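You operate a simulated robot arm through the tools that you are given. There is no shell and no other tool. Be economical: measure what you need, move in short steps, check, and stop when the job is done.

You run a simulated robot arm. Do the job below in one go: nothing can be reset, and whatever is moved stays where it is left.

TASK
Press the pin home in the green block and put the block back.
Fine: use the pin press; raise the ram before the press tray comes out.

It is judged by the outcome, as a careful person would: the job done as asked, and still so three seconds after it is handed in. It fails if anything else is knocked over, pushed out of place, dropped, spilled or broken.

THE ROBOT
A 6-joint arm with a two-finger parallel gripper, fixed in place. Base frame: the origin is at the foot of the arm, x ahead of it, y to its left, z up; the work surface is at about z = 0.6. Units: cm, degrees, N and s.
With the tool pointing down near the work surface it reaches from about 14 to 58 cm from the base axis. Its first joint turns from -66.0 to 66.0 degrees. Payload 2.1 kg.
Tool frame: the origin (TCP) lies between the finger pads and is the grasp point; the fingertips stand 3 cm ahead of it; z points along the fingers, y is the line along which they close. The gripper opens to 9.4 cm. The fingers are 2.8 cm wide and 1 cm thick; the gripper's body (5 by 9.6 cm) begins 5.5 cm behind the TCP.
Orientation is told as [roll, pitch, yaw] about the base's x, y, z axes, in that order, counted from this pose: with the fingers straight down and closing along the base's y, the tool's x points along the base's -x, its y along +y and its z along -z.

THE INTERFACE
- The arm moves only by the tool drive_tool. Its argument "targets" is a list that holds one entry, the list of rows, each a list of 7 numbers: the turn, a rotation vector about the base's x, y, z in degrees, then the shift along the base's x, y, z in m, then the gripper command, from -1 (fully open) to 1 (shut), values between in proportion. In form: [[[rx, ry, rz, x, y, z, gripper], ...]]. A call has 1 to 8 rows; each row shifts and turns the commanded pose from where the row before left it. A row lasts 0.2 s, in which the tool goes at most 5 cm and 8.6 degrees; a call with a longer step from one row to the next is refused whole, and so is a gripper value outside its range. Where a pose cannot be reached the arm comes as near as it can. A force on the tool above 90 N (or 10 N above the force at the start of the call, whichever is more), or a blocked arm, ends the call early, and 0.2 s more pass. Each finger travels about 7.2 cm/s and halts on what it meets, pressing with about 23 N; the grip force reading is that of the motor and also rises with nothing between the fingers. The clock runs only during rows and for 0.2 s after the last one: add rows that do not move to give the fingers time. The reply holds the time, the measured pose of the TCP, the force on the tool along the base axes, the opening and the grip force, in the units named above and with some noise, and new pictures: "pictures" is both (left out), scene, wrist or none.
- Cameras (640 x 400 px; columns grow to the right, rows downward): "scene" is fixed at [3.82, -35.65, 49.96]; the picture's right is [0.91, -0.41, 0.00], its down [-0.18, -0.40, -0.90] and it looks along [0.37, 0.82, -0.44] (base axes); focal length 274 px, centre (320, 200). "wrist" rides on the gripper at [-3.7, 0, -5.8] in the tool frame; the picture's right is [0.00, -1.00, 0.00], its down [0.97, 0.00, -0.24] and it looks along [0.24, 0.00, 0.97] (tool axes); focal length 218 px, centre (320, 200).
- measure_at(camera, pixels): for up to 12 pixels [column, row] of the newest picture of that camera ("zoom" is the newest enlarged one), the place [x, y, z] in the base frame of the surface seen there, good to about 0.2 cm. It takes no simulated time.
- enlarge(camera, box): a new picture of the part [left, top, right, bottom] of that camera's present view, enlarged. It takes no simulated time.
- close_job(): hands the job in; it is judged then, once.

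Keep the steps short. Do not move on a guess: measure, check each grasp and each placing, and mend mistakes. In all there are 80 turns and 120 pictures (those below and enlarged ones count). Leave the gripper open and the arm clear of the work at the hand-in unless told otherwise, and finish with a single line.

The tools are called after ">>>" as name(argument=value, ...) on one line, values as JSON. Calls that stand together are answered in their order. drive_tool: Moves the arm, as the interface text tells. Its arguments: {"type":"object","properties":{"targets":{"type":"array"},"pictures":{"type":"string","enum":["both","scene","wrist","none"]}},"required":["targets"]} The other tools are called the same way: measure_at (camera, pixels) gives the place of the surface under pixels of a picture; enlarge (camera, box) takes an enlarged picture of a part of a camera's view; close_job () hands the job in.

At the start:

```text
clock: 0.0
tcp_pos: [30.9, 6.53, 41.63]
tool_rot: [-0.1, 0.0, 0.0]
wrist_force: [0.1, -0.2, -1.5]
width: 9.38
finger_force: 0.0
```

scene: 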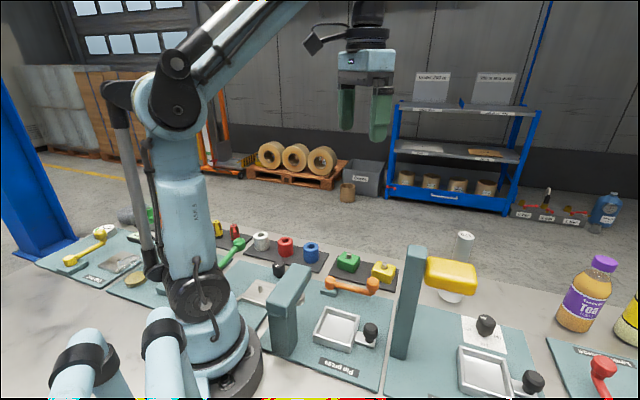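
wrist: 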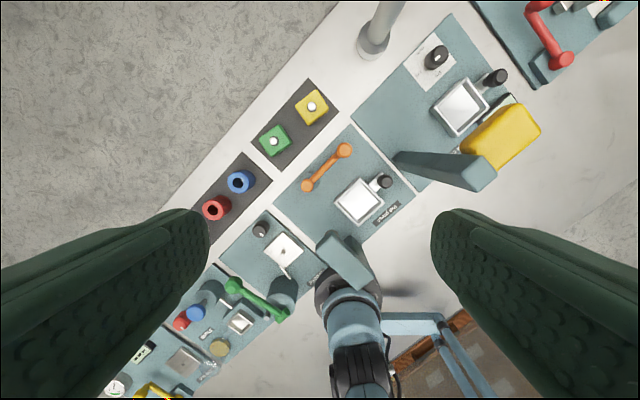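

I see several stations; the one with the orange handle and a tray seems to be labelled "Pin press". I'll enlarge both views to be sure.

>>> enlarge(camera="scene", box=[230, 220, 430, 400])

>>> enlarge(camera="wrist", box=[220, 60, 440, 260])

>>> enlarge(camera="scene", box=[390, 220, 640, 400])

```text
2.22 times, centred on (330, 310) of scene
```

zoom: 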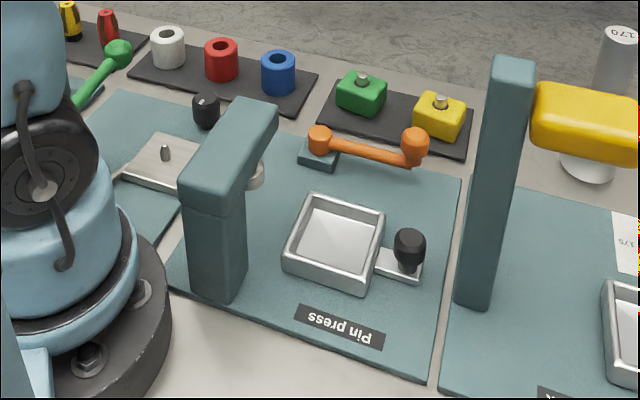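

```text
2.00 times, centred on (330, 160) of wrist
```

zoom: 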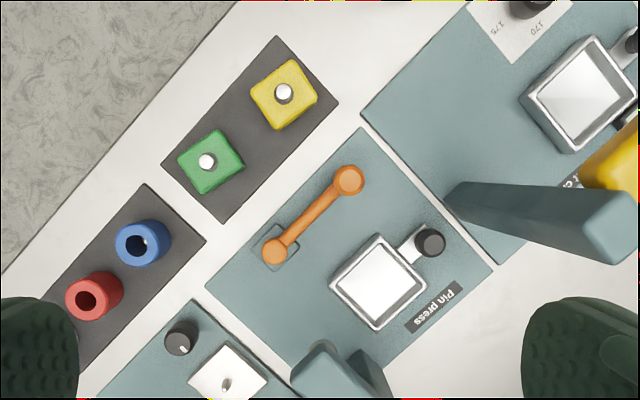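

```text
2.22 times, centred on (515, 310) of scene
```

zoom: 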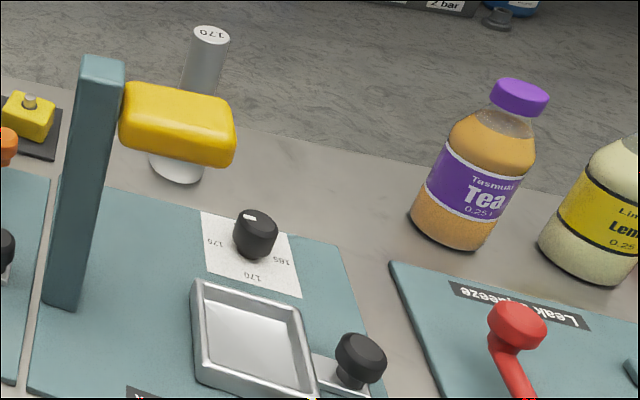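

The pin press has a tray with black knob, an orange lever, and the post with ram. I'll measure points on the green block, lever, tray, knob and press head.

>>> measure_at(camera="wrist", pixels=[[273, 140], [264, 146], [258, 141], [276, 125], [291, 141], [272, 153], [307, 184], [344, 150], [325, 168], [358, 200], [384, 181], [346, 255]])

>>> measure_at(camera="scene", pixels=[[348, 254], [348, 261], [331, 283], [325, 291], [375, 285], [334, 328], [371, 330], [310, 270], [290, 277], [311, 300], [296, 350], [270, 345]])

>>> measure_at(camera="wrist", pixels=[[335, 199], [358, 178], [383, 203], [358, 225], [370, 190], [295, 190], [330, 235], [370, 285], [300, 240], [265, 205], [325, 130], [385, 215]])

```text
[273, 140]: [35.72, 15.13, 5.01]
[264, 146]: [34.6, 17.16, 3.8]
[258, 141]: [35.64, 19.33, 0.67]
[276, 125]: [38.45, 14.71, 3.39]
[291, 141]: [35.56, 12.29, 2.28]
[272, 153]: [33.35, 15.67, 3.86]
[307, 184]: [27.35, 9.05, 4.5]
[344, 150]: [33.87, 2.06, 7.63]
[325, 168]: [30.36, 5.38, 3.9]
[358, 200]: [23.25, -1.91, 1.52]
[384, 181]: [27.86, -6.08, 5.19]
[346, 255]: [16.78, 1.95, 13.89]
```

```text
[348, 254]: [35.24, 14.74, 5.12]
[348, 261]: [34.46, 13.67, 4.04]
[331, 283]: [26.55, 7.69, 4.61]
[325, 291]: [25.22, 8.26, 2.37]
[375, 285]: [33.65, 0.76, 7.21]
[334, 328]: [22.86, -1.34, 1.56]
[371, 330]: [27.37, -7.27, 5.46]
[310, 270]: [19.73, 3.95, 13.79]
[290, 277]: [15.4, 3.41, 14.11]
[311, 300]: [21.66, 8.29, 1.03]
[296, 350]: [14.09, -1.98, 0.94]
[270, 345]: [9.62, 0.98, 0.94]
```

```text
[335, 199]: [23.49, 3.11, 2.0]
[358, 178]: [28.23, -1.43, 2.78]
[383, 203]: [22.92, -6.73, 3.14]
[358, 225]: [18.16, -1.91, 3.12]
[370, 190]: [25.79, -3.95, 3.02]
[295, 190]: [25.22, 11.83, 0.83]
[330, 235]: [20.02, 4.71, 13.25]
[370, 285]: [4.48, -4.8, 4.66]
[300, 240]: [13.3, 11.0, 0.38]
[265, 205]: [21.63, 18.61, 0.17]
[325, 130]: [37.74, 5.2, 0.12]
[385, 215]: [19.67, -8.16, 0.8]
```

The lever pivots near (27, 8.7) and its knob is at (33.8, 1.5, 7.5). I need finer views of lever, ram and tray.

>>> enlarge(camera="scene", box=[310, 240, 400, 300])

>>> enlarge(camera="scene", box=[255, 260, 385, 380])

```text
6.67 times, centred on (355, 270) of scene
```

zoom: 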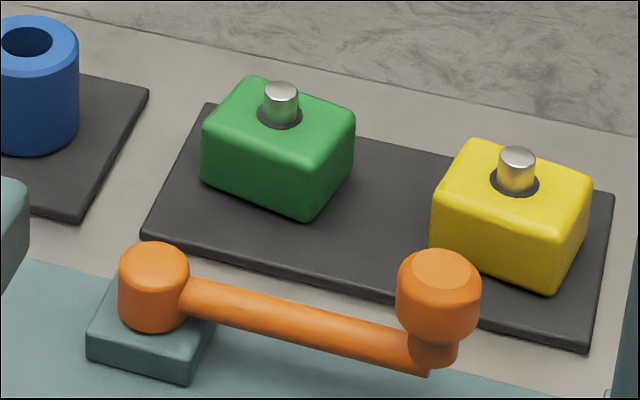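

```text
3.33 times, centred on (320, 320) of scene
```

zoom: 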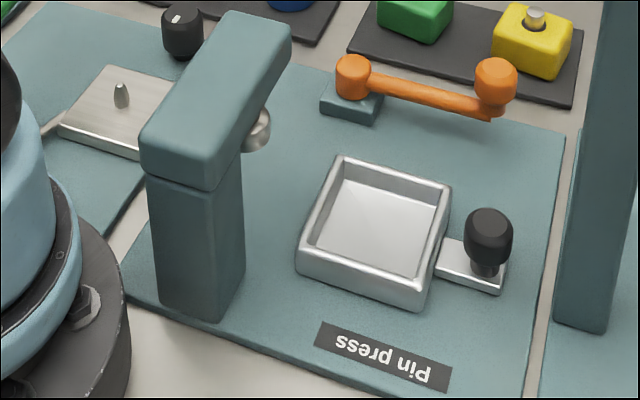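

The lever is a horizontal crank on a vertical axis; the ram hangs from the head; tray is out. First I move above the green block at (35.6, 15.1) for a close look.

>>> drive_tool(targets=[[[0, 0, 0, 0.0094, 0.0172, -0.038, -1], [0, 0, 0, 0.0094, 0.0172, -0.038, -1], [0, 0, 0, 0.0094, 0.0172, -0.038, -1], [0, 0, 0, 0.0094, 0.0172, -0.038, -1], [0, 0, 0, 0.0094, 0.0172, -0.038, -1], [0, 0, 0, 0, 0, 0, -1]]], pictures="wrist")

```text
clock: 1.4
tcp_pos: [35.62, 15.19, 22.68]
tool_rot: [0.0, 0.0, 0.0]
wrist_force: [0.0, -0.5, -0.1]
width: 9.4
finger_force: 0.1
```

wrist: 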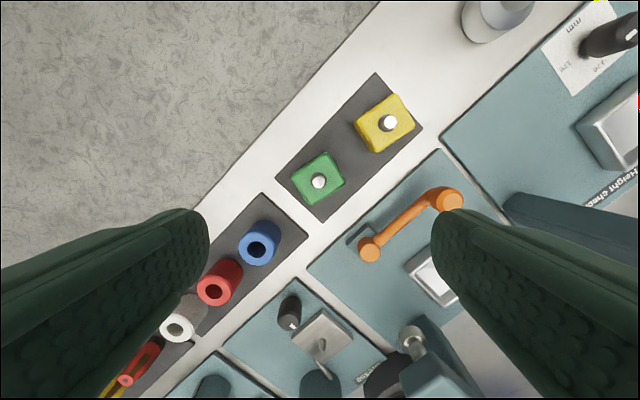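

>>> enlarge(camera="wrist", box=[256, 80, 448, 200])

>>> enlarge(camera="wrist", box=[270, 130, 366, 230])

```text
3.33 times, centred on (352, 140) of wrist
```

zoom: 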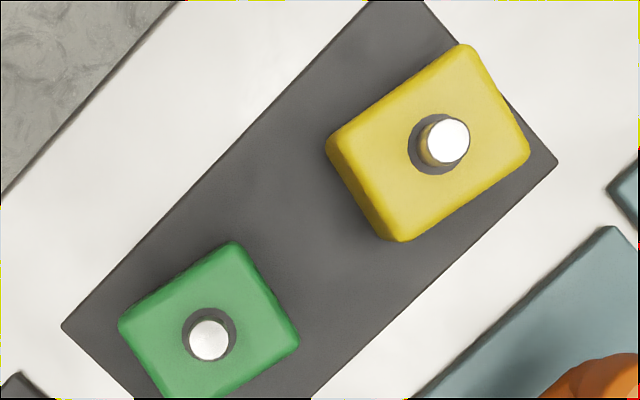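

```text
4.00 times, centred on (318, 180) of wrist
```

zoom: 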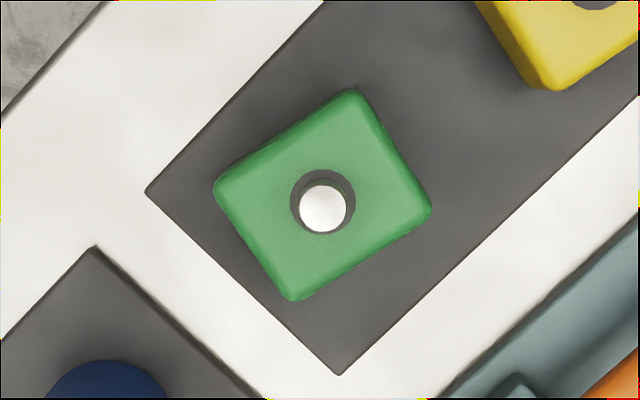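

>>> measure_at(camera="zoom", pixels=[[222, 186], [350, 98], [425, 208], [296, 292], [283, 140], [390, 150], [362, 252], [257, 240], [323, 209], [150, 191], [338, 372]])

```text
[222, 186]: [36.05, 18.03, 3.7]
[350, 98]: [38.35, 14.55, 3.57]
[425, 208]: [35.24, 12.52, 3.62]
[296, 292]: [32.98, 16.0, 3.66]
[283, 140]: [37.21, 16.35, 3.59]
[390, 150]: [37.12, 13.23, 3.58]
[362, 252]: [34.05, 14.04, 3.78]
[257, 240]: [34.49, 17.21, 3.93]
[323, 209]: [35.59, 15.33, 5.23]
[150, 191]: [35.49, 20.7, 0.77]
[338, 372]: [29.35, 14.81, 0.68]
```

The green block's top is centred at (35.65, 15.3), short axis at about 33.3°, and top z ≈ 3.75. I turn the tool by -56.7° so the fingers close along the short axis, and descend to z 12.

>>> drive_tool(targets=[[[0, 0, -8.1, 0, 0.0002, -0.0152, -1], [0, 0, -8.1, 0, 0.0002, -0.0152, -1], [0, 0, -8.1, 0, 0.0002, -0.0152, -1], [0, 0, -8.1, 0, 0.0002, -0.0152, -1], [0, 0, -8.1, 0, 0.0002, -0.0152, -1], [0, 0, -8.1, 0, 0, -0.0152, -1], [0, 0, -8.1, 0, 0, -0.0152, -1], [0, 0, 0, 0, 0, 0, -1]]], pictures="both")

```text
clock: 3.2
tcp_pos: [35.76, 15.39, 11.97]
tool_rot: [0.1, 0.0, -56.8]
wrist_force: [-0.1, -0.2, 1.4]
width: 9.4
finger_force: 0.0
```

scene: 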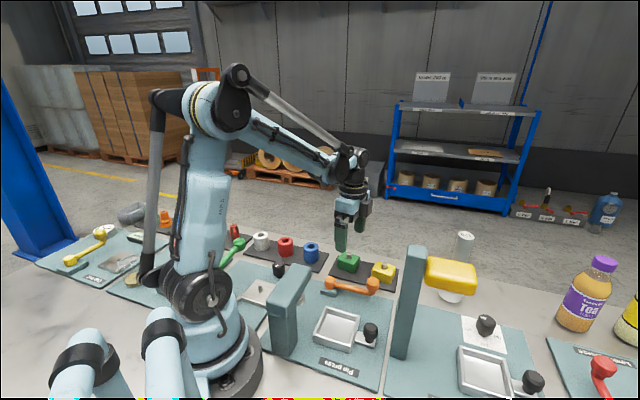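
wrist: 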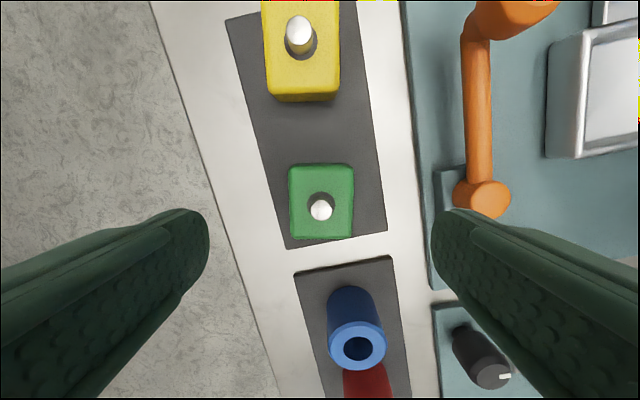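

Block is aligned between the fingers (centre about column 321). I descend to z 5.35 (tips 2.35), still open.

>>> drive_tool(targets=[[[0, 0, 0, -0.0005, -0.0005, -0.022, -1], [0, 0, 0, 0, 0, -0.022, -1], [0, 0, 0, 0, 0, -0.0222, -1], [0, 0, 0, 0, 0, 0, -1]]], pictures="wrist")

```text
clock: 4.2
tcp_pos: [35.66, 15.22, 5.34]
tool_rot: [0.0, -0.1, -56.7]
wrist_force: [-0.1, 0.3, 0.0]
width: 9.39
finger_force: 0.1
```

wrist: 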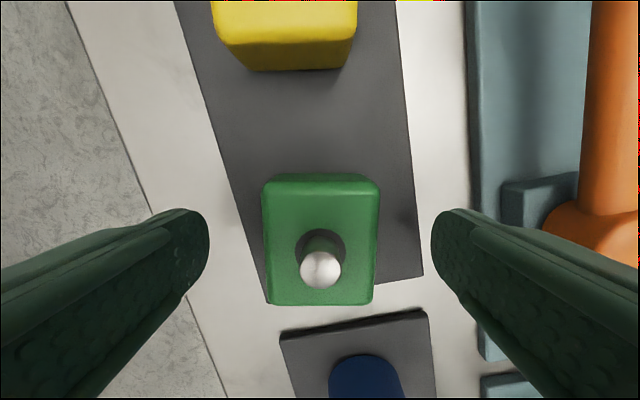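

Block centre sits at the fingertips' line. Closing.

>>> drive_tool(targets=[[[0, 0, 0, 0, 0, 0, 1], [0, 0, 0, 0, 0, 0, 1], [0, 0, 0, 0, 0, 0, 1], [0, 0, 0, 0, 0, 0, 1]]], pictures="wrist")

```text
clock: 5.2
tcp_pos: [35.63, 15.27, 5.36]
tool_rot: [0.0, 0.0, -56.6]
wrist_force: [-0.7, 0.3, 0.4]
width: 4.33
finger_force: 23.0
```

wrist: 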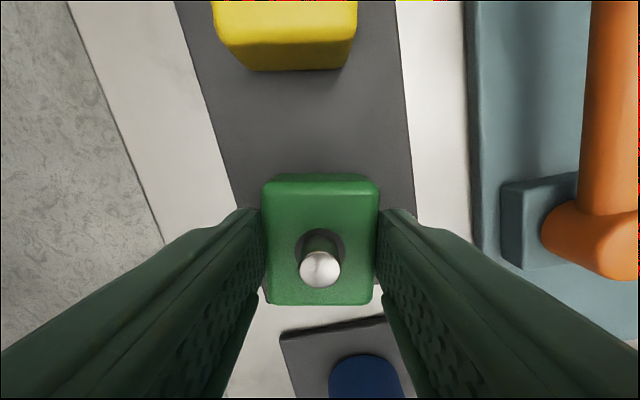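

Gripped at 4.33 cm. Lift 10 cm.

>>> drive_tool(targets=[[[0, 0, 0, 0, 0, 0.02, 1], [0, 0, 0, 0, 0, 0.04, 1], [0, 0, 0, 0, 0, 0.04, 1], [0, 0, 0, 0, 0, 0, 1]]], pictures="both")

```text
clock: 6.2
tcp_pos: [35.51, 15.18, 15.42]
tool_rot: [0.0, 0.0, -56.7]
wrist_force: [0.1, -0.4, -1.1]
width: 4.36
finger_force: 23.2
```

scene: 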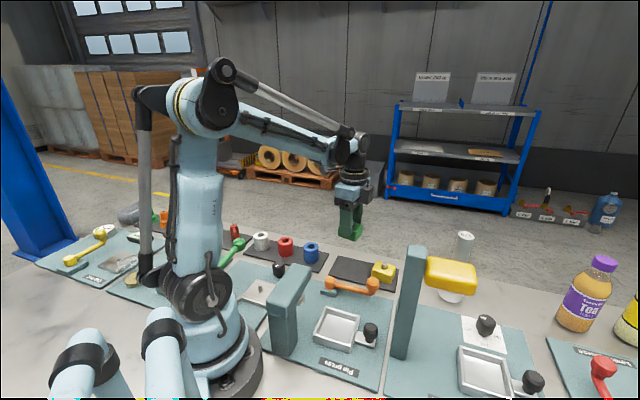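
wrist: 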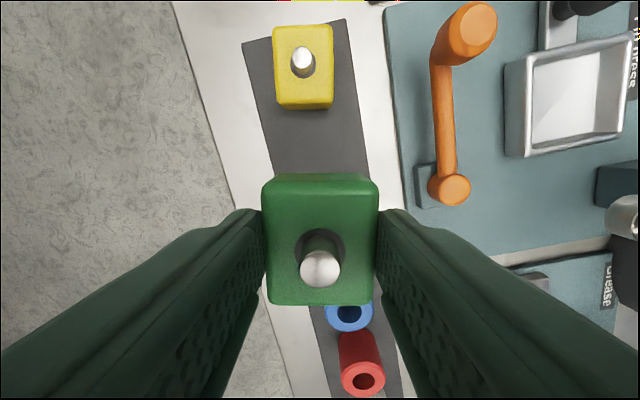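

Held well. Now I measure the tray precisely from the scene camera.

>>> enlarge(camera="scene", box=[295, 295, 391, 355])

```text
6.67 times, centred on (343, 325) of scene
```

zoom: 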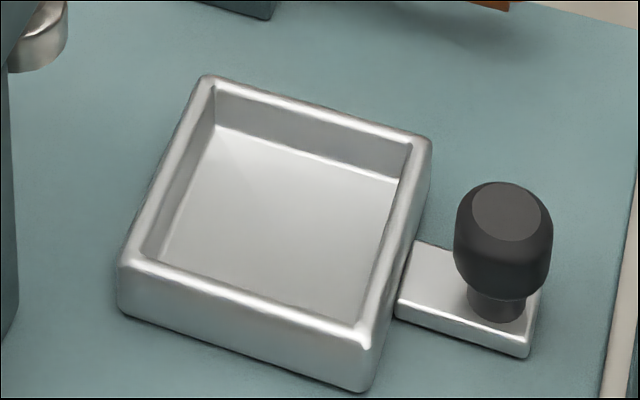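

>>> measure_at(camera="zoom", pixels=[[217, 128], [396, 180], [150, 254], [358, 322], [205, 82], [422, 142], [125, 265], [362, 342], [280, 240], [505, 215], [40, 30], [40, 60]])

>>> measure_at(camera="wrist", pixels=[[508, 66], [632, 36], [509, 154], [625, 132], [543, 60], [532, 146], [613, 127], [452, 190], [470, 28], [620, 215], [445, 115], [425, 185]])

```text
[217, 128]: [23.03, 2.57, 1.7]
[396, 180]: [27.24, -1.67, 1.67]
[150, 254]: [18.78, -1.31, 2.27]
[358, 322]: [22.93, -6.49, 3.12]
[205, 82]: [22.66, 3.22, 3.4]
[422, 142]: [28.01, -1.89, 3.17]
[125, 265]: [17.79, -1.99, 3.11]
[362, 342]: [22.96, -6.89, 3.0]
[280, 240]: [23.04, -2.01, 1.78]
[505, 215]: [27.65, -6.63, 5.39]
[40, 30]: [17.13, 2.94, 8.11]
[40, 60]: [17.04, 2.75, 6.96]
```

```text
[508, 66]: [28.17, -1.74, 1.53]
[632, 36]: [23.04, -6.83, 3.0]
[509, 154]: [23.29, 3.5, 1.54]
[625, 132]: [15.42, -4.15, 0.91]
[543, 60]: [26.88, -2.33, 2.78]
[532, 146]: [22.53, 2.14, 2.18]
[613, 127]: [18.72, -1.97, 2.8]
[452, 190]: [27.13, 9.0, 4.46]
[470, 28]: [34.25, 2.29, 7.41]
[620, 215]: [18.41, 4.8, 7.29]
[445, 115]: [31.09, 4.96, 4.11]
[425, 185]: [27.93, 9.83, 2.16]
```

Tray centre is (22.9, -1.9), floor z≈1.65, rim 3.1, inner about 6 cm, axes at ±45°. Ram is about (17.9, 4), bottom z ≈ 7. Before moving there, I check where the neighbouring post and yellow head are.

>>> measure_at(camera="scene", pixels=[[417, 250], [408, 262], [398, 350], [435, 262], [470, 268], [450, 285], [280, 300], [306, 272], [288, 268]])

```text
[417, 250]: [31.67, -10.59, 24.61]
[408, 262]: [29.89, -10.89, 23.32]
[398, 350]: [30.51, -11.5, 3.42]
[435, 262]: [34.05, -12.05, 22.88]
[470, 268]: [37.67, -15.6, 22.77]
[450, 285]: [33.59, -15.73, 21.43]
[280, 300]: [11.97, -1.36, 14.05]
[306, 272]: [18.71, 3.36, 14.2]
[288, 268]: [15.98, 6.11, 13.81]
```

Clear path (post at (31,-11) stays more than 5 cm away). I move over the tray at the present height, turning +11.7°.

>>> drive_tool(targets=[[[0, 0, 1.95, -0.021, -0.0285, 0, 1], [0, 0, 1.95, -0.021, -0.0285, 0, 1], [0, 0, 1.95, -0.021, -0.0285, 0, 1], [0, 0, 1.95, -0.021, -0.0285, 0, 1], [0, 0, 1.95, -0.021, -0.0285, 0, 1], [0, 0, 1.95, -0.021, -0.0285, 0, 1], [0, 0, 0, 0, 0, 0, 1]]], pictures="both")

```text
clock: 7.8
tcp_pos: [22.89, -1.91, 15.28]
tool_rot: [0.0, 0.0, -45.0]
wrist_force: [0.2, 0.4, -0.7]
width: 4.33
finger_force: 23.8
```

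scene: 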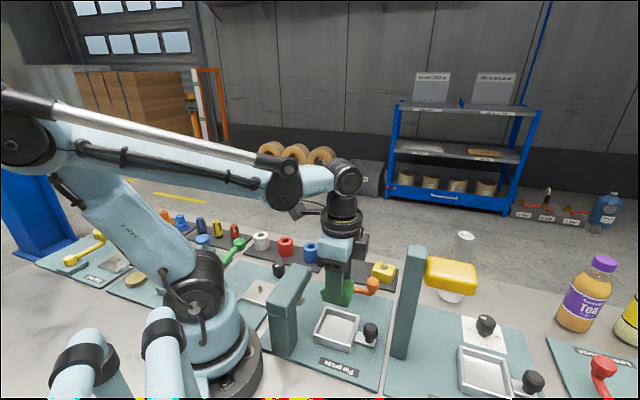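
wrist: 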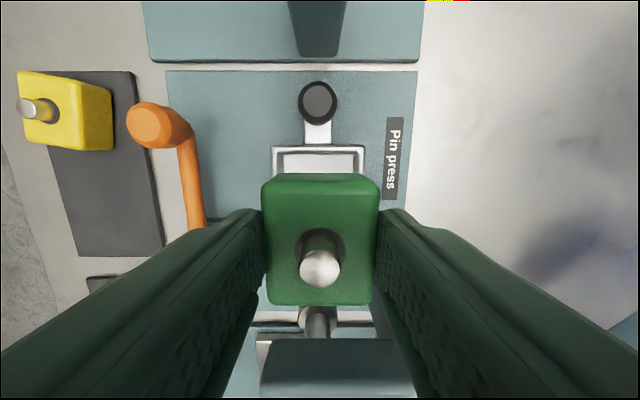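

The tray lies square beneath (edges columns 272–364). I lower 8.8 cm to just above the floor.

>>> drive_tool(targets=[[[0, 0, 0, 0, 0, -0.03, 1], [0, 0, 0, 0, 0, -0.03, 1], [0, 0, 0, 0, 0, -0.018, 1], [0, 0, 0, 0, 0, -0.01, 1], [0, 0, 0, 0, 0, 0, 1]]], pictures="both")

```text
clock: 9.0
tcp_pos: [22.99, -1.87, 6.53]
tool_rot: [0.0, 0.0, -45.0]
wrist_force: [0.2, 0.5, -1.3]
width: 4.33
finger_force: 23.2
```

scene: 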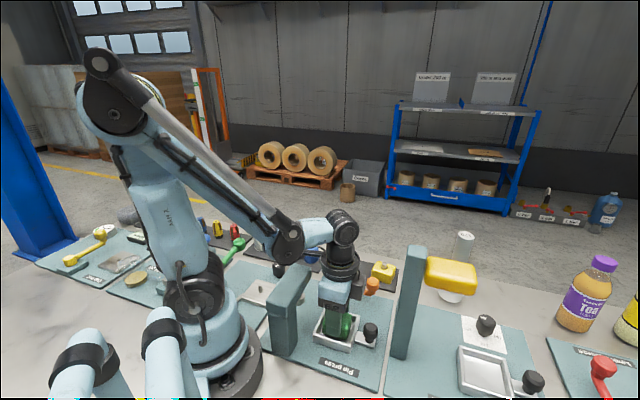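
wrist: 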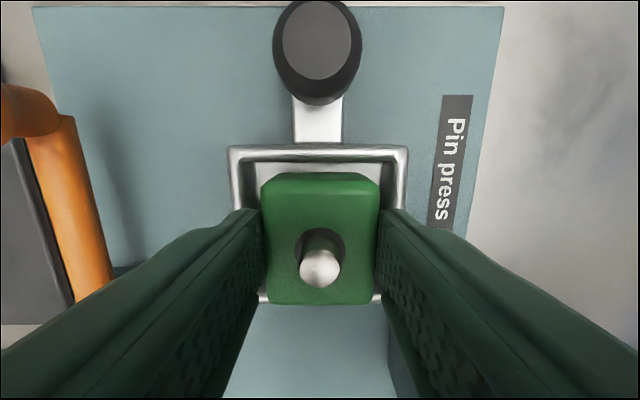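

Block is inside the tray walls. Lower a few mm, watching for contact.

>>> drive_tool(targets=[[[0, 0, 0, 0, 0, -0.001, 1], [0, 0, 0, 0, 0, -0.001, 1], [0, 0, 0, 0, 0, 0, 1]]], pictures="none")

>>> enlarge(camera="scene", box=[295, 285, 391, 355])

```text
clock: 9.8
tcp_pos: [23.03, -1.86, 6.39]
tool_rot: [0.0, -0.1, -45.0]
wrist_force: [0.2, -0.9, -0.7]
width: 4.34
finger_force: 23.3
```

```text
5.71 times, centred on (343, 320) of scene
```

zoom: 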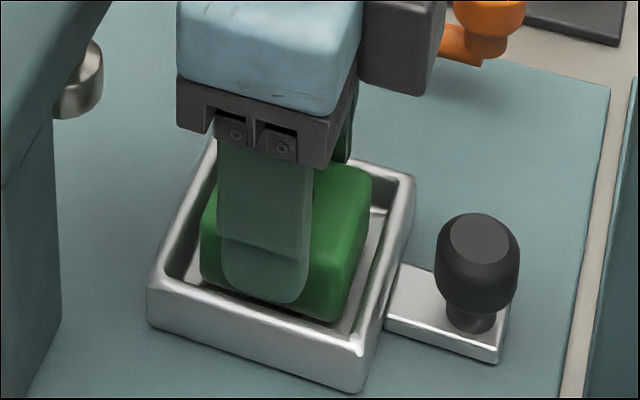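

No contact yet. Lower another 1.5 mm.

>>> drive_tool(targets=[[[0, 0, 0, 0, 0, -0.0008, 1], [0, 0, 0, 0, 0, -0.0007, 1], [0, 0, 0, 0, 0, 0, 1]]], pictures="none")

```text
clock: 10.6
tcp_pos: [22.99, -1.99, 6.18]
tool_rot: [-0.1, 0.0, -45.0]
wrist_force: [-1.0, 1.1, 6.3]
width: 4.34
finger_force: 23.0
```

Force rose to 6 N: the block is on the tray floor. Open to about 6 cm, then raise.

>>> drive_tool(targets=[[[0, 0, 0, 0, 0, 0.0005, -0.2], [0, 0, 0, 0, 0, 0, -0.2], [0, 0, 0, 0, 0, 0, -0.2], [0, 0, 0, 0, 0, 0.03, -0.2], [0, 0, 0, 0, 0, 0.04, -0.2], [0, 0, 0, 0, 0, 0.04, -0.2], [0, 0, 0, 0, 0, 0, -0.2]]], pictures="both")

```text
clock: 12.2
tcp_pos: [23.06, -1.76, 17.44]
tool_rot: [0.1, 0.0, -45.0]
wrist_force: [-0.7, 0.5, 0.9]
width: 5.65
finger_force: 0.1
```

scene: 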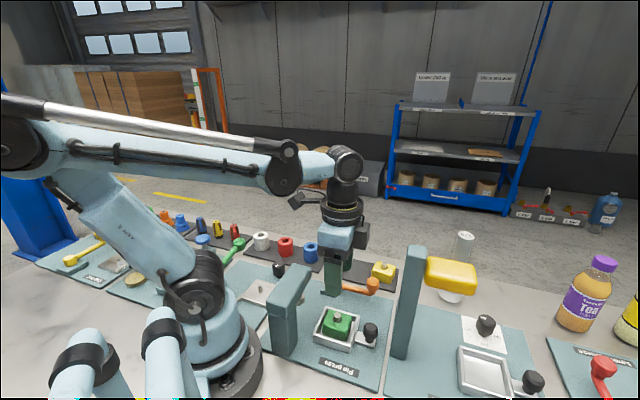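
wrist: 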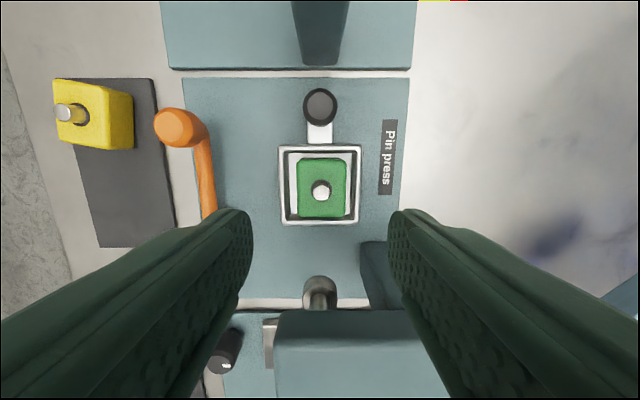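

Block seated in the tray centrally. Now I look at the clearance around the black tray knob and the posts.

>>> measure_at(camera="wrist", pixels=[[320, 105], [320, 58], [303, 60], [338, 60], [320, 20], [318, 290], [290, 318], [400, 318], [340, 315], [375, 250], [389, 265], [290, 390]])

>>> enlarge(camera="scene", box=[255, 255, 399, 355])

```text
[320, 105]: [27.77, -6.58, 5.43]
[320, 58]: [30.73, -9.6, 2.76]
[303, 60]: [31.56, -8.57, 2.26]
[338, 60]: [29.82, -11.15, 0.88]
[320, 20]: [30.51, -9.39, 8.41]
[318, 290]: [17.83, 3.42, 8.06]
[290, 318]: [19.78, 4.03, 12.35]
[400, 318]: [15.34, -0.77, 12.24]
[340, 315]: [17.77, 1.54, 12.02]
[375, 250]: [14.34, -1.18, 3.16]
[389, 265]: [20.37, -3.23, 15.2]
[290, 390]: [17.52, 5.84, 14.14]
```

```text
4.00 times, centred on (327, 305) of scene
```

zoom: 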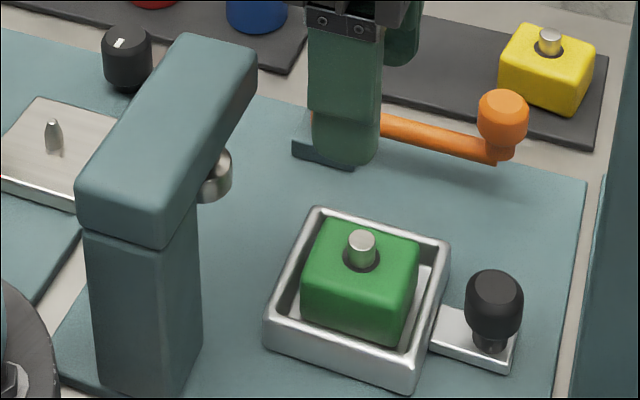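

>>> measure_at(camera="scene", pixels=[[358, 230], [366, 228], [368, 240], [362, 248], [356, 240], [355, 250], [360, 224]])

>>> enlarge(camera="scene", box=[300, 190, 396, 270])

```text
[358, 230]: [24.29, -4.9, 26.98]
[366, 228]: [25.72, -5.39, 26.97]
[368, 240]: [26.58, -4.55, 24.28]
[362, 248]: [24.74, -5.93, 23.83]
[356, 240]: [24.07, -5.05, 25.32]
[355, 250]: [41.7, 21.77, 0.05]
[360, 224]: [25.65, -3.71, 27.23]
```

```text
5.00 times, centred on (348, 230) of scene
```

zoom: 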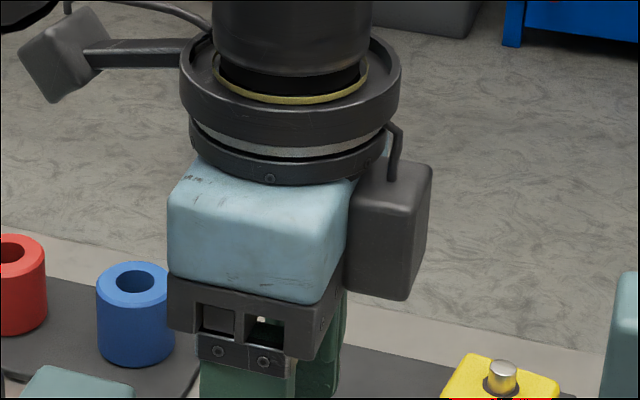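

The neighbouring post face is ~10.8 cm out along the tray axis, and the wrist camera box extends 4.5 cm. To keep clear I'll tilt the tool 10° back toward the press while gripping the knob. I move above the knob and tilt.

>>> drive_tool(targets=[[[-3.54, -3.54, 0, 0.0147, -0.0148, 0, -0.2], [-3.54, -3.54, 0, 0.0147, -0.0148, 0, -0.2], [0, 0, 0, 0.0146, -0.0149, 0, -0.2], [0, 0, 0, 0, 0, -0.03, -0.2], [0, 0, 0, 0, 0, -0.03, -0.2], [0, 0, 0, 0, 0, 0, -0.2]]], pictures="both")

```text
clock: 13.6
tcp_pos: [27.32, -6.4, 11.42]
tool_rot: [0.0, -10.0, -45.0]
wrist_force: [-0.9, -0.6, -0.6]
width: 5.65
finger_force: 0.0
```

scene: 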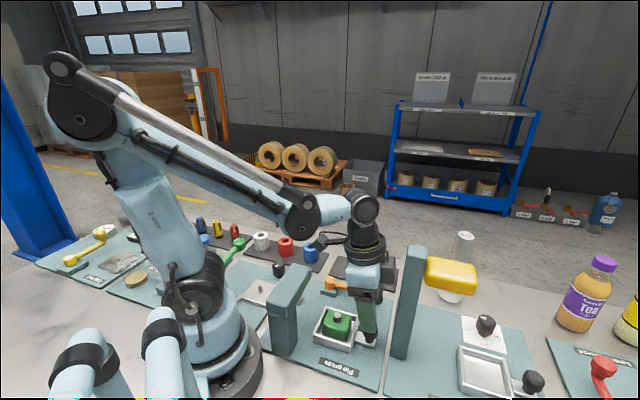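
wrist: 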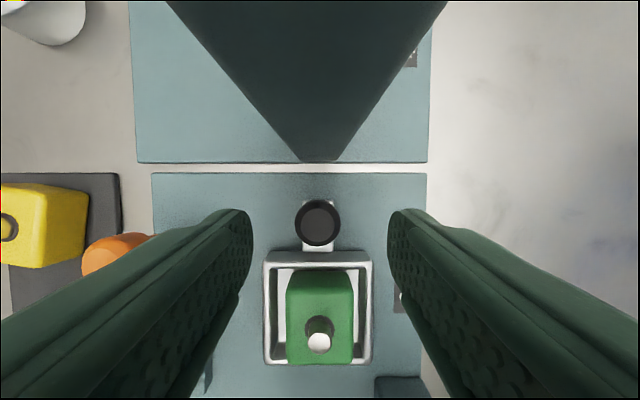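

Knob centred between fingers (column 318). I check the gap to the post closely before lowering.

>>> enlarge(camera="scene", box=[310, 230, 430, 370])

>>> measure_at(camera="wrist", pixels=[[320, 225], [320, 155], [320, 120], [320, 246]])

```text
2.86 times, centred on (370, 300) of scene
```

zoom: 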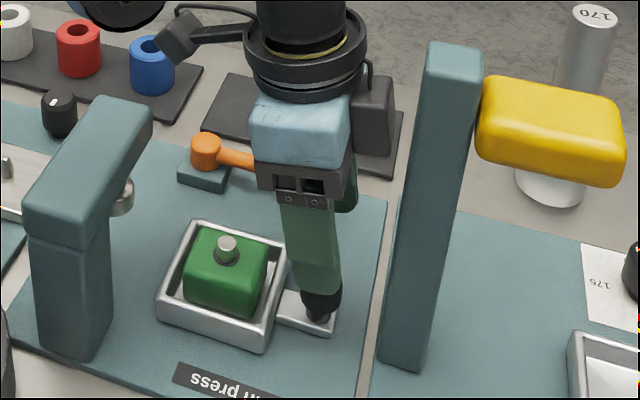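

```text
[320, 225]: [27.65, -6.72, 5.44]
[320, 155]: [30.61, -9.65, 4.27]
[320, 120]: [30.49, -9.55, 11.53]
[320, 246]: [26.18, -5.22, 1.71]
```

There's a clear gap. Lower to z 5.9.

>>> drive_tool(targets=[[[0, 0, 0, 0, 0, -0.025, -0.2], [0, 0, 0, 0, 0, -0.02, -0.2], [0, 0, 0, 0, 0, -0.01, -0.2], [0, 0, 0, 0, 0, 0, -0.2]]], pictures="wrist")

```text
clock: 14.6
tcp_pos: [27.4, -6.46, 5.81]
tool_rot: [0.0, -10.0, -45.0]
wrist_force: [0.8, -1.3, 0.1]
width: 5.62
finger_force: 0.1
```

wrist: 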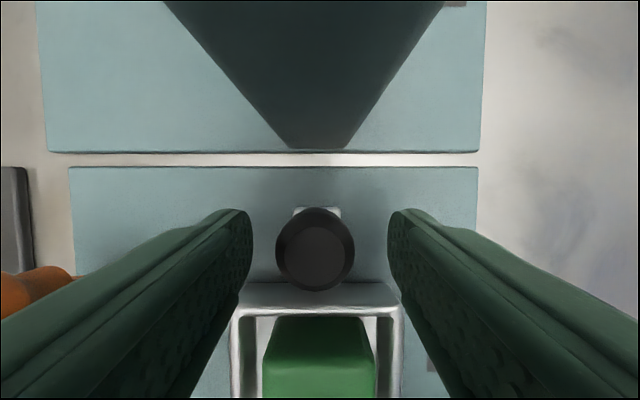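

Knob is between the pads. Close on it.

>>> drive_tool(targets=[[[0, 0, 0, 0, 0, 0, 1], [0, 0, 0, 0, 0, 0, 1], [0, 0, 0, 0, 0, 0, 1], [0, 0, 0, 0, 0, 0, 1]]], pictures="wrist")

```text
clock: 15.6
tcp_pos: [27.42, -6.3, 5.77]
tool_rot: [0.3, -10.0, -44.9]
wrist_force: [19.0, 17.9, -9.7]
width: 2.74
finger_force: 45.3
```

wrist: 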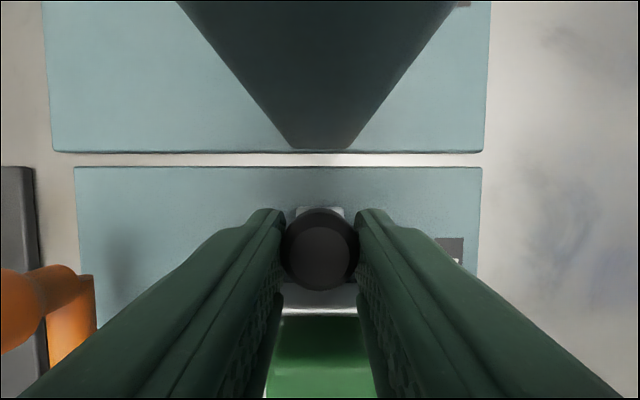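

Gripped (2.74 cm) but a sideways force of ~26 N along (+x,+y); I shift 1.5 mm that way to relieve it.

>>> drive_tool(targets=[[[0, 0, 0, 0.0007, 0.0007, 0, 1], [0, 0, 0, 0.0004, 0.0004, 0, 1], [0, 0, 0, 0, 0, 0, 1]]], pictures="none")

```text
clock: 16.4
tcp_pos: [27.49, -6.23, 5.75]
tool_rot: [-0.2, -10.0, -44.9]
wrist_force: [2.7, 11.3, 29.3]
width: 2.74
finger_force: 45.1
```

Sideways force is relieved. Push the tray inward along (-x,+y) 3 cm gently and check.

>>> drive_tool(targets=[[[0, 0, 0, -0.0035, 0.0035, 0.0005, 1], [0, 0, 0, -0.006, 0.006, 0, 1], [0, 0, 0, -0.006, 0.006, 0, 1], [0, 0, 0, -0.006, 0.006, 0, 1], [0, 0, 0, 0, 0, 0, 1]]], pictures="scene")

```text
clock: 17.4
tcp_pos: [26.22, -4.96, 6.16]
tool_rot: [-0.2, -10.9, -45.1]
wrist_force: [8.1, -12.1, 3.7]
width: 2.72
finger_force: 45.1
stopped in row 4: the force on the tool passed its limit (the readings are from after the stop); the commanded pose is now the measured one
```

scene: 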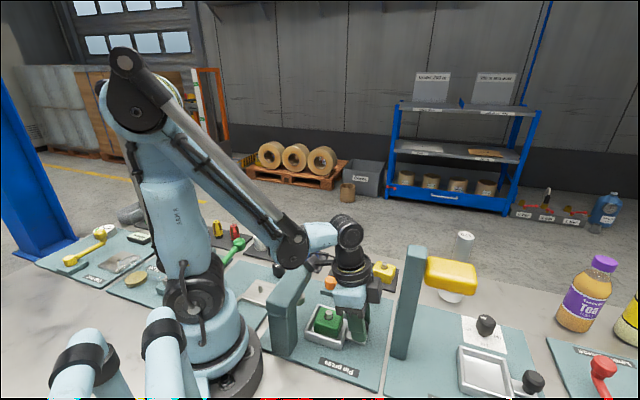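

It moved about 1.8 cm, then the force limit tripped. I look closer at what happened.

>>> enlarge(camera="scene", box=[265, 260, 409, 360])

```text
4.00 times, centred on (337, 310) of scene
```

zoom: 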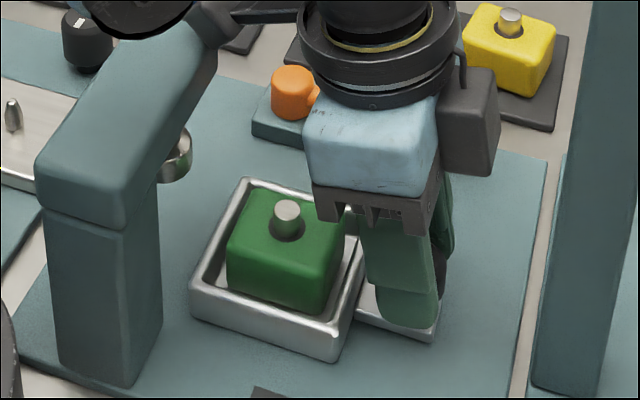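

>>> measure_at(camera="zoom", pixels=[[205, 25], [225, 30], [260, 15], [212, 60], [130, 70], [300, 20], [350, 60], [180, 160], [280, 210], [400, 300]])

>>> enlarge(camera="scene", box=[270, 215, 390, 300])

```text
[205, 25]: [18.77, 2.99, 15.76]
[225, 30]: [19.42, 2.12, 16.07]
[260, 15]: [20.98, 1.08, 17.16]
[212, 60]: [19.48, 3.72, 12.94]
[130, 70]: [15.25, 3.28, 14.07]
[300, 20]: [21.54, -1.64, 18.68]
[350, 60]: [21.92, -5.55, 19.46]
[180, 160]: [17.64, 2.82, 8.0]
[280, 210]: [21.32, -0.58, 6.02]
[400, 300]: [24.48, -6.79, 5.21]
```

```text
4.71 times, centred on (330, 258) of scene
```

zoom: 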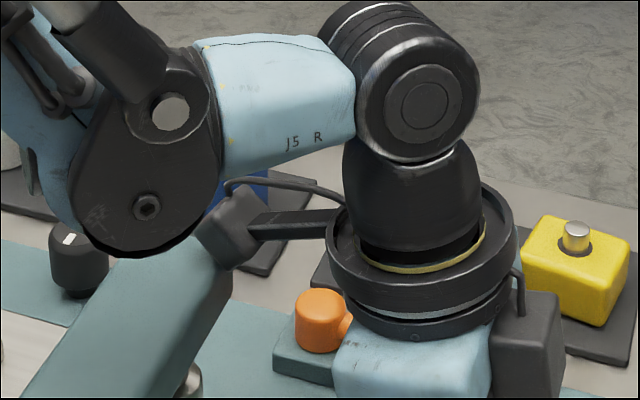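

The boom box on the flange (at (18.8, 3, 15.7)) touched the press head top because of the tilt. I check the elbow joint's location too.

>>> measure_at(camera="zoom", pixels=[[145, 205], [120, 240], [180, 225], [85, 190], [235, 255], [225, 215], [205, 235]])

```text
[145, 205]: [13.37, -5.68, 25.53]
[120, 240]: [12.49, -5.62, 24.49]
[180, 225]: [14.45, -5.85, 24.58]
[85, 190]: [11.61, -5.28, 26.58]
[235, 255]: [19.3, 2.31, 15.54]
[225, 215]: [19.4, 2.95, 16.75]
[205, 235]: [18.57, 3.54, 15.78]
```

Elbow is well above. I straighten the tool back to vertical (lifts the boom), still holding the knob.

>>> drive_tool(targets=[[[3.6, 3.6, 0, 0, 0, 0, 1], [3.8, 3.8, 0, 0, 0, 0, 1], [0, 0, 0, 0, 0, 0, 1]]], pictures="both")

```text
clock: 18.1
tcp_pos: [26.07, -4.97, 6.14]
tool_rot: [-0.2, -0.4, -45.1]
wrist_force: [-0.3, -0.6, -2.5]
width: 2.73
finger_force: 45.1
```

scene: 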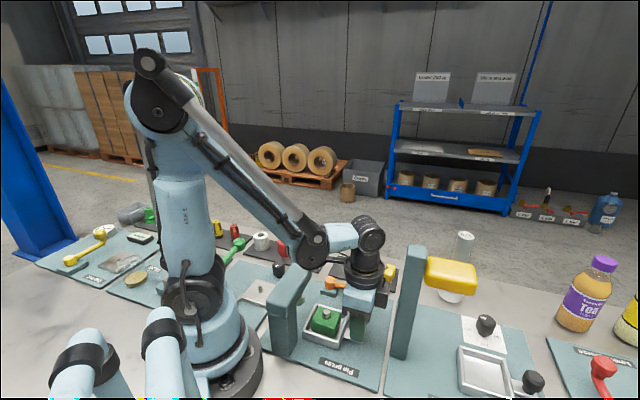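
wrist: 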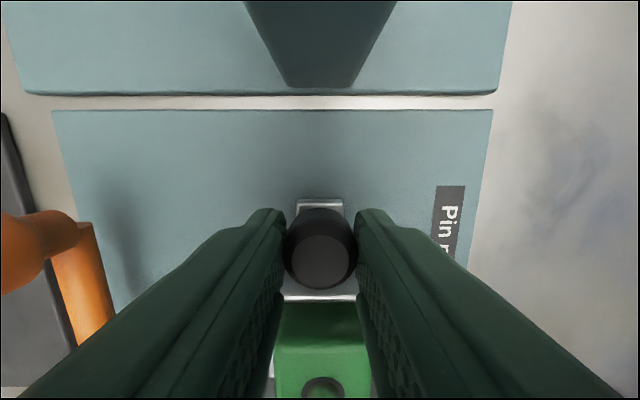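

Forces are back to zero. Push another 2.4 cm.

>>> drive_tool(targets=[[[0, 0, 0, -0.0035, 0.0035, 0, 1], [0, 0, 0, -0.0045, 0.0045, 0, 1], [0, 0, 0, -0.0045, 0.0045, 0, 1], [0, 0, 0, -0.0045, 0.0045, 0, 1], [0, 0, 0, 0, 0, 0, 1]]], pictures="scene")

>>> enlarge(camera="scene", box=[265, 220, 409, 360])

```text
clock: 19.4
tcp_pos: [24.58, -3.29, 6.09]
tool_rot: [-0.3, -0.4, -45.1]
wrist_force: [-2.6, -3.5, 28.5]
width: 2.71
finger_force: 45.3
```

scene: 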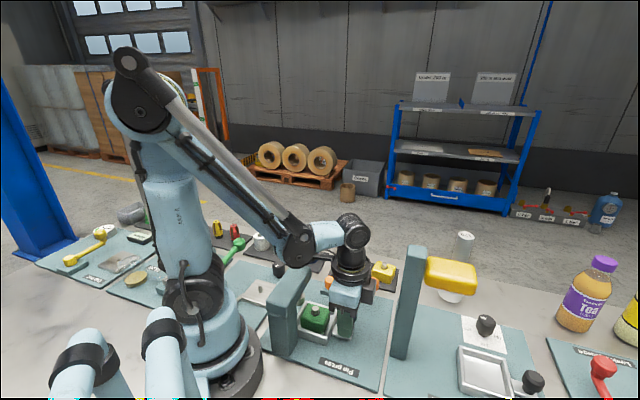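

```text
2.86 times, centred on (337, 290) of scene
```

zoom: 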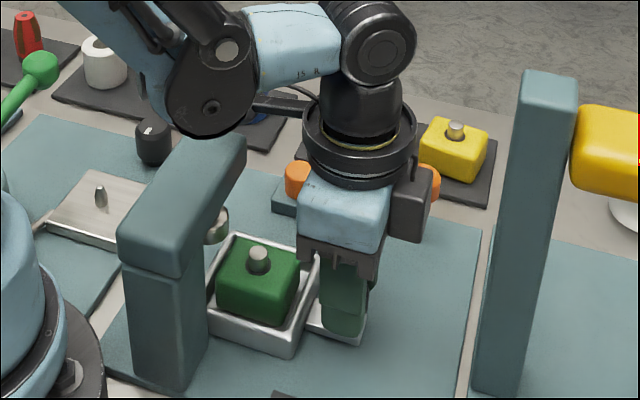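

Tray follows. An upward 28 N reads on the tool; I check the boom height over the head.

>>> measure_at(camera="zoom", pixels=[[280, 103], [262, 100], [258, 108], [230, 140], [200, 150], [215, 230], [257, 250], [300, 105]])

>>> enlarge(camera="scene", box=[310, 235, 358, 275])

```text
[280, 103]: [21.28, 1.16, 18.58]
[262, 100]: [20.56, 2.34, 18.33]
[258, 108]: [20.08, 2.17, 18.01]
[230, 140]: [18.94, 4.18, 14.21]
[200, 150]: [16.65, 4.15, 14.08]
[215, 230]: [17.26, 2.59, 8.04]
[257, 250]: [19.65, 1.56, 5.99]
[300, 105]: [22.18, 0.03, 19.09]
```

```text
10.00 times, centred on (334, 255) of scene
```

zoom: 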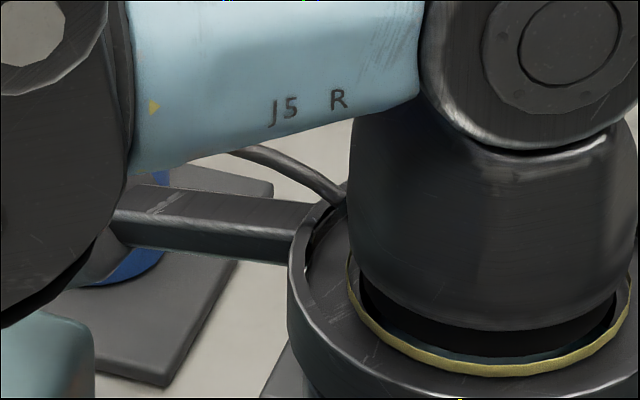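

Boom arm is at z 18, head top at 14.1: clear. I relieve z by 0.5 mm and push on 2.5 cm.

>>> drive_tool(targets=[[[0, 0, 0, -0.0035, 0.0035, 0.0006, 1], [0, 0, 0, -0.0036, 0.0036, 0, 1], [0, 0, 0, -0.0036, 0.0036, 0, 1], [0, 0, 0, -0.0036, 0.0036, 0, 1], [0, 0, 0, -0.0036, 0.0036, 0, 1], [0, 0, 0, 0, 0, 0, 1]]], pictures="scene")

>>> enlarge(camera="scene", box=[265, 220, 409, 360])

```text
clock: 20.8
tcp_pos: [22.63, -1.43, 6.25]
tool_rot: [-0.3, -0.5, -45.2]
wrist_force: [-3.1, -3.4, -4.8]
width: 2.71
finger_force: 45.3
```

scene: 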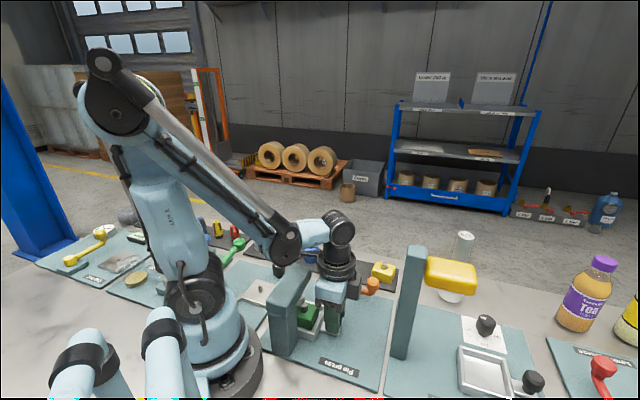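

```text
2.86 times, centred on (337, 290) of scene
```

zoom: 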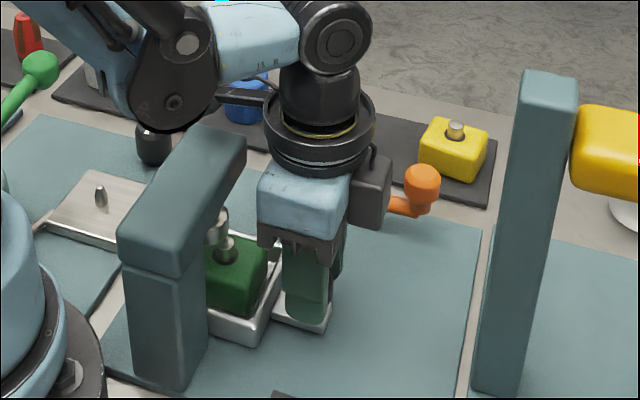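

Traveled ~6.8 cm, forces low. Pin nears the ram. Push on in small steps until the stop is felt.

>>> drive_tool(targets=[[[0, 0, 0, -0.0021, 0.0021, 0, 1], [0, 0, 0, -0.0021, 0.0021, 0, 1], [0, 0, 0, -0.0021, 0.0021, 0, 1], [0, 0, 0, -0.0014, 0.0014, 0, 1], [0, 0, 0, 0, 0, 0, 1]]], pictures="none")

>>> enlarge(camera="scene", box=[265, 250, 385, 350])

```text
clock: 21.9
tcp_pos: [21.85, -0.61, 6.27]
tool_rot: [-0.2, -0.4, -45.0]
wrist_force: [-6.0, 1.2, 7.6]
width: 2.71
finger_force: 44.8
```

```text
4.00 times, centred on (325, 300) of scene
```

zoom: 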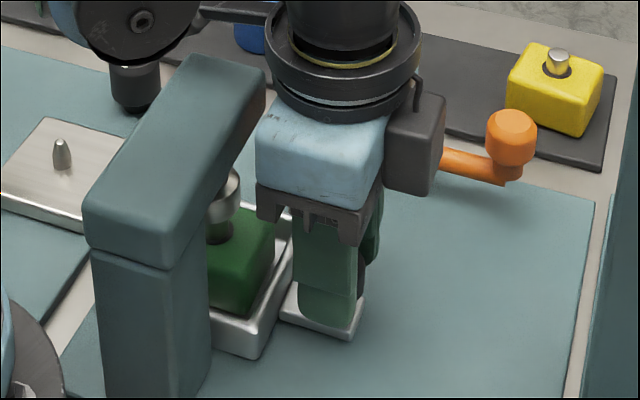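

No stop yet; pin nearly under ram. Continue in 1.5–2 mm steps.

>>> drive_tool(targets=[[[0, 0, 0, -0.0014, 0.0014, 0, 1], [0, 0, 0, -0.0014, 0.0014, 0, 1], [0, 0, 0, -0.0014, 0.0014, 0, 1], [0, 0, 0, 0, 0, 0, 1]]], pictures="both")

>>> enlarge(camera="scene", box=[265, 250, 385, 350])

```text
clock: 22.9
tcp_pos: [21.67, -0.37, 6.17]
tool_rot: [-0.3, -0.9, -45.2]
wrist_force: [19.0, -22.5, 5.5]
width: 2.75
finger_force: 45.7
```

scene: 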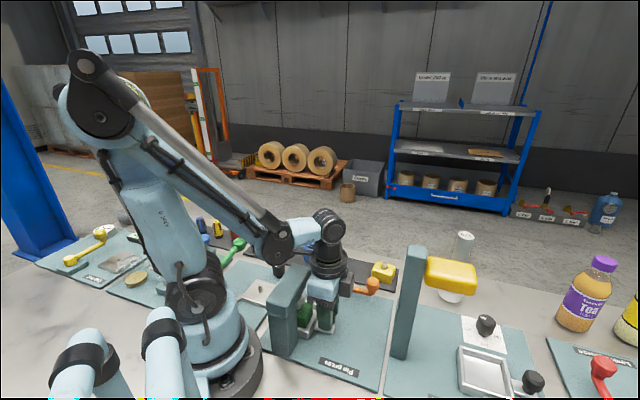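
wrist: 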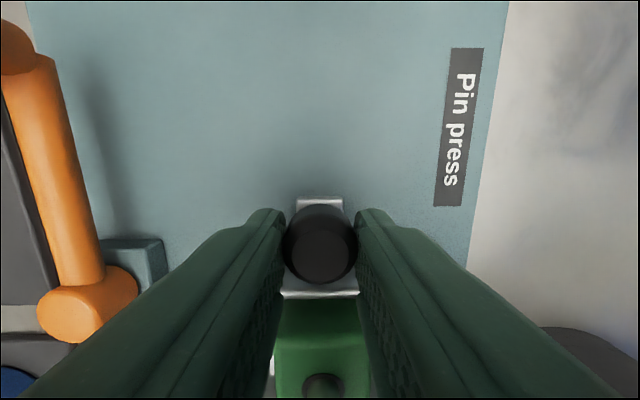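

```text
4.00 times, centred on (325, 300) of scene
```

zoom: 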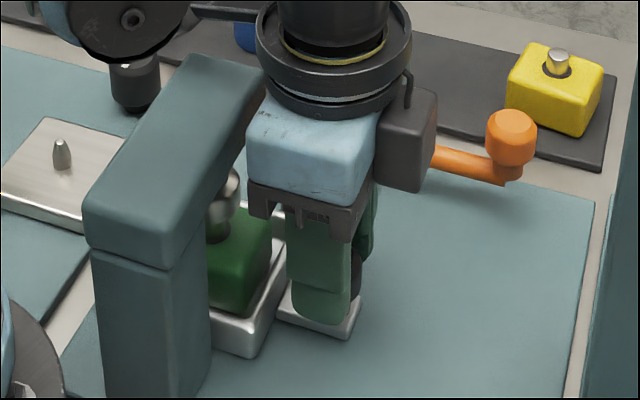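

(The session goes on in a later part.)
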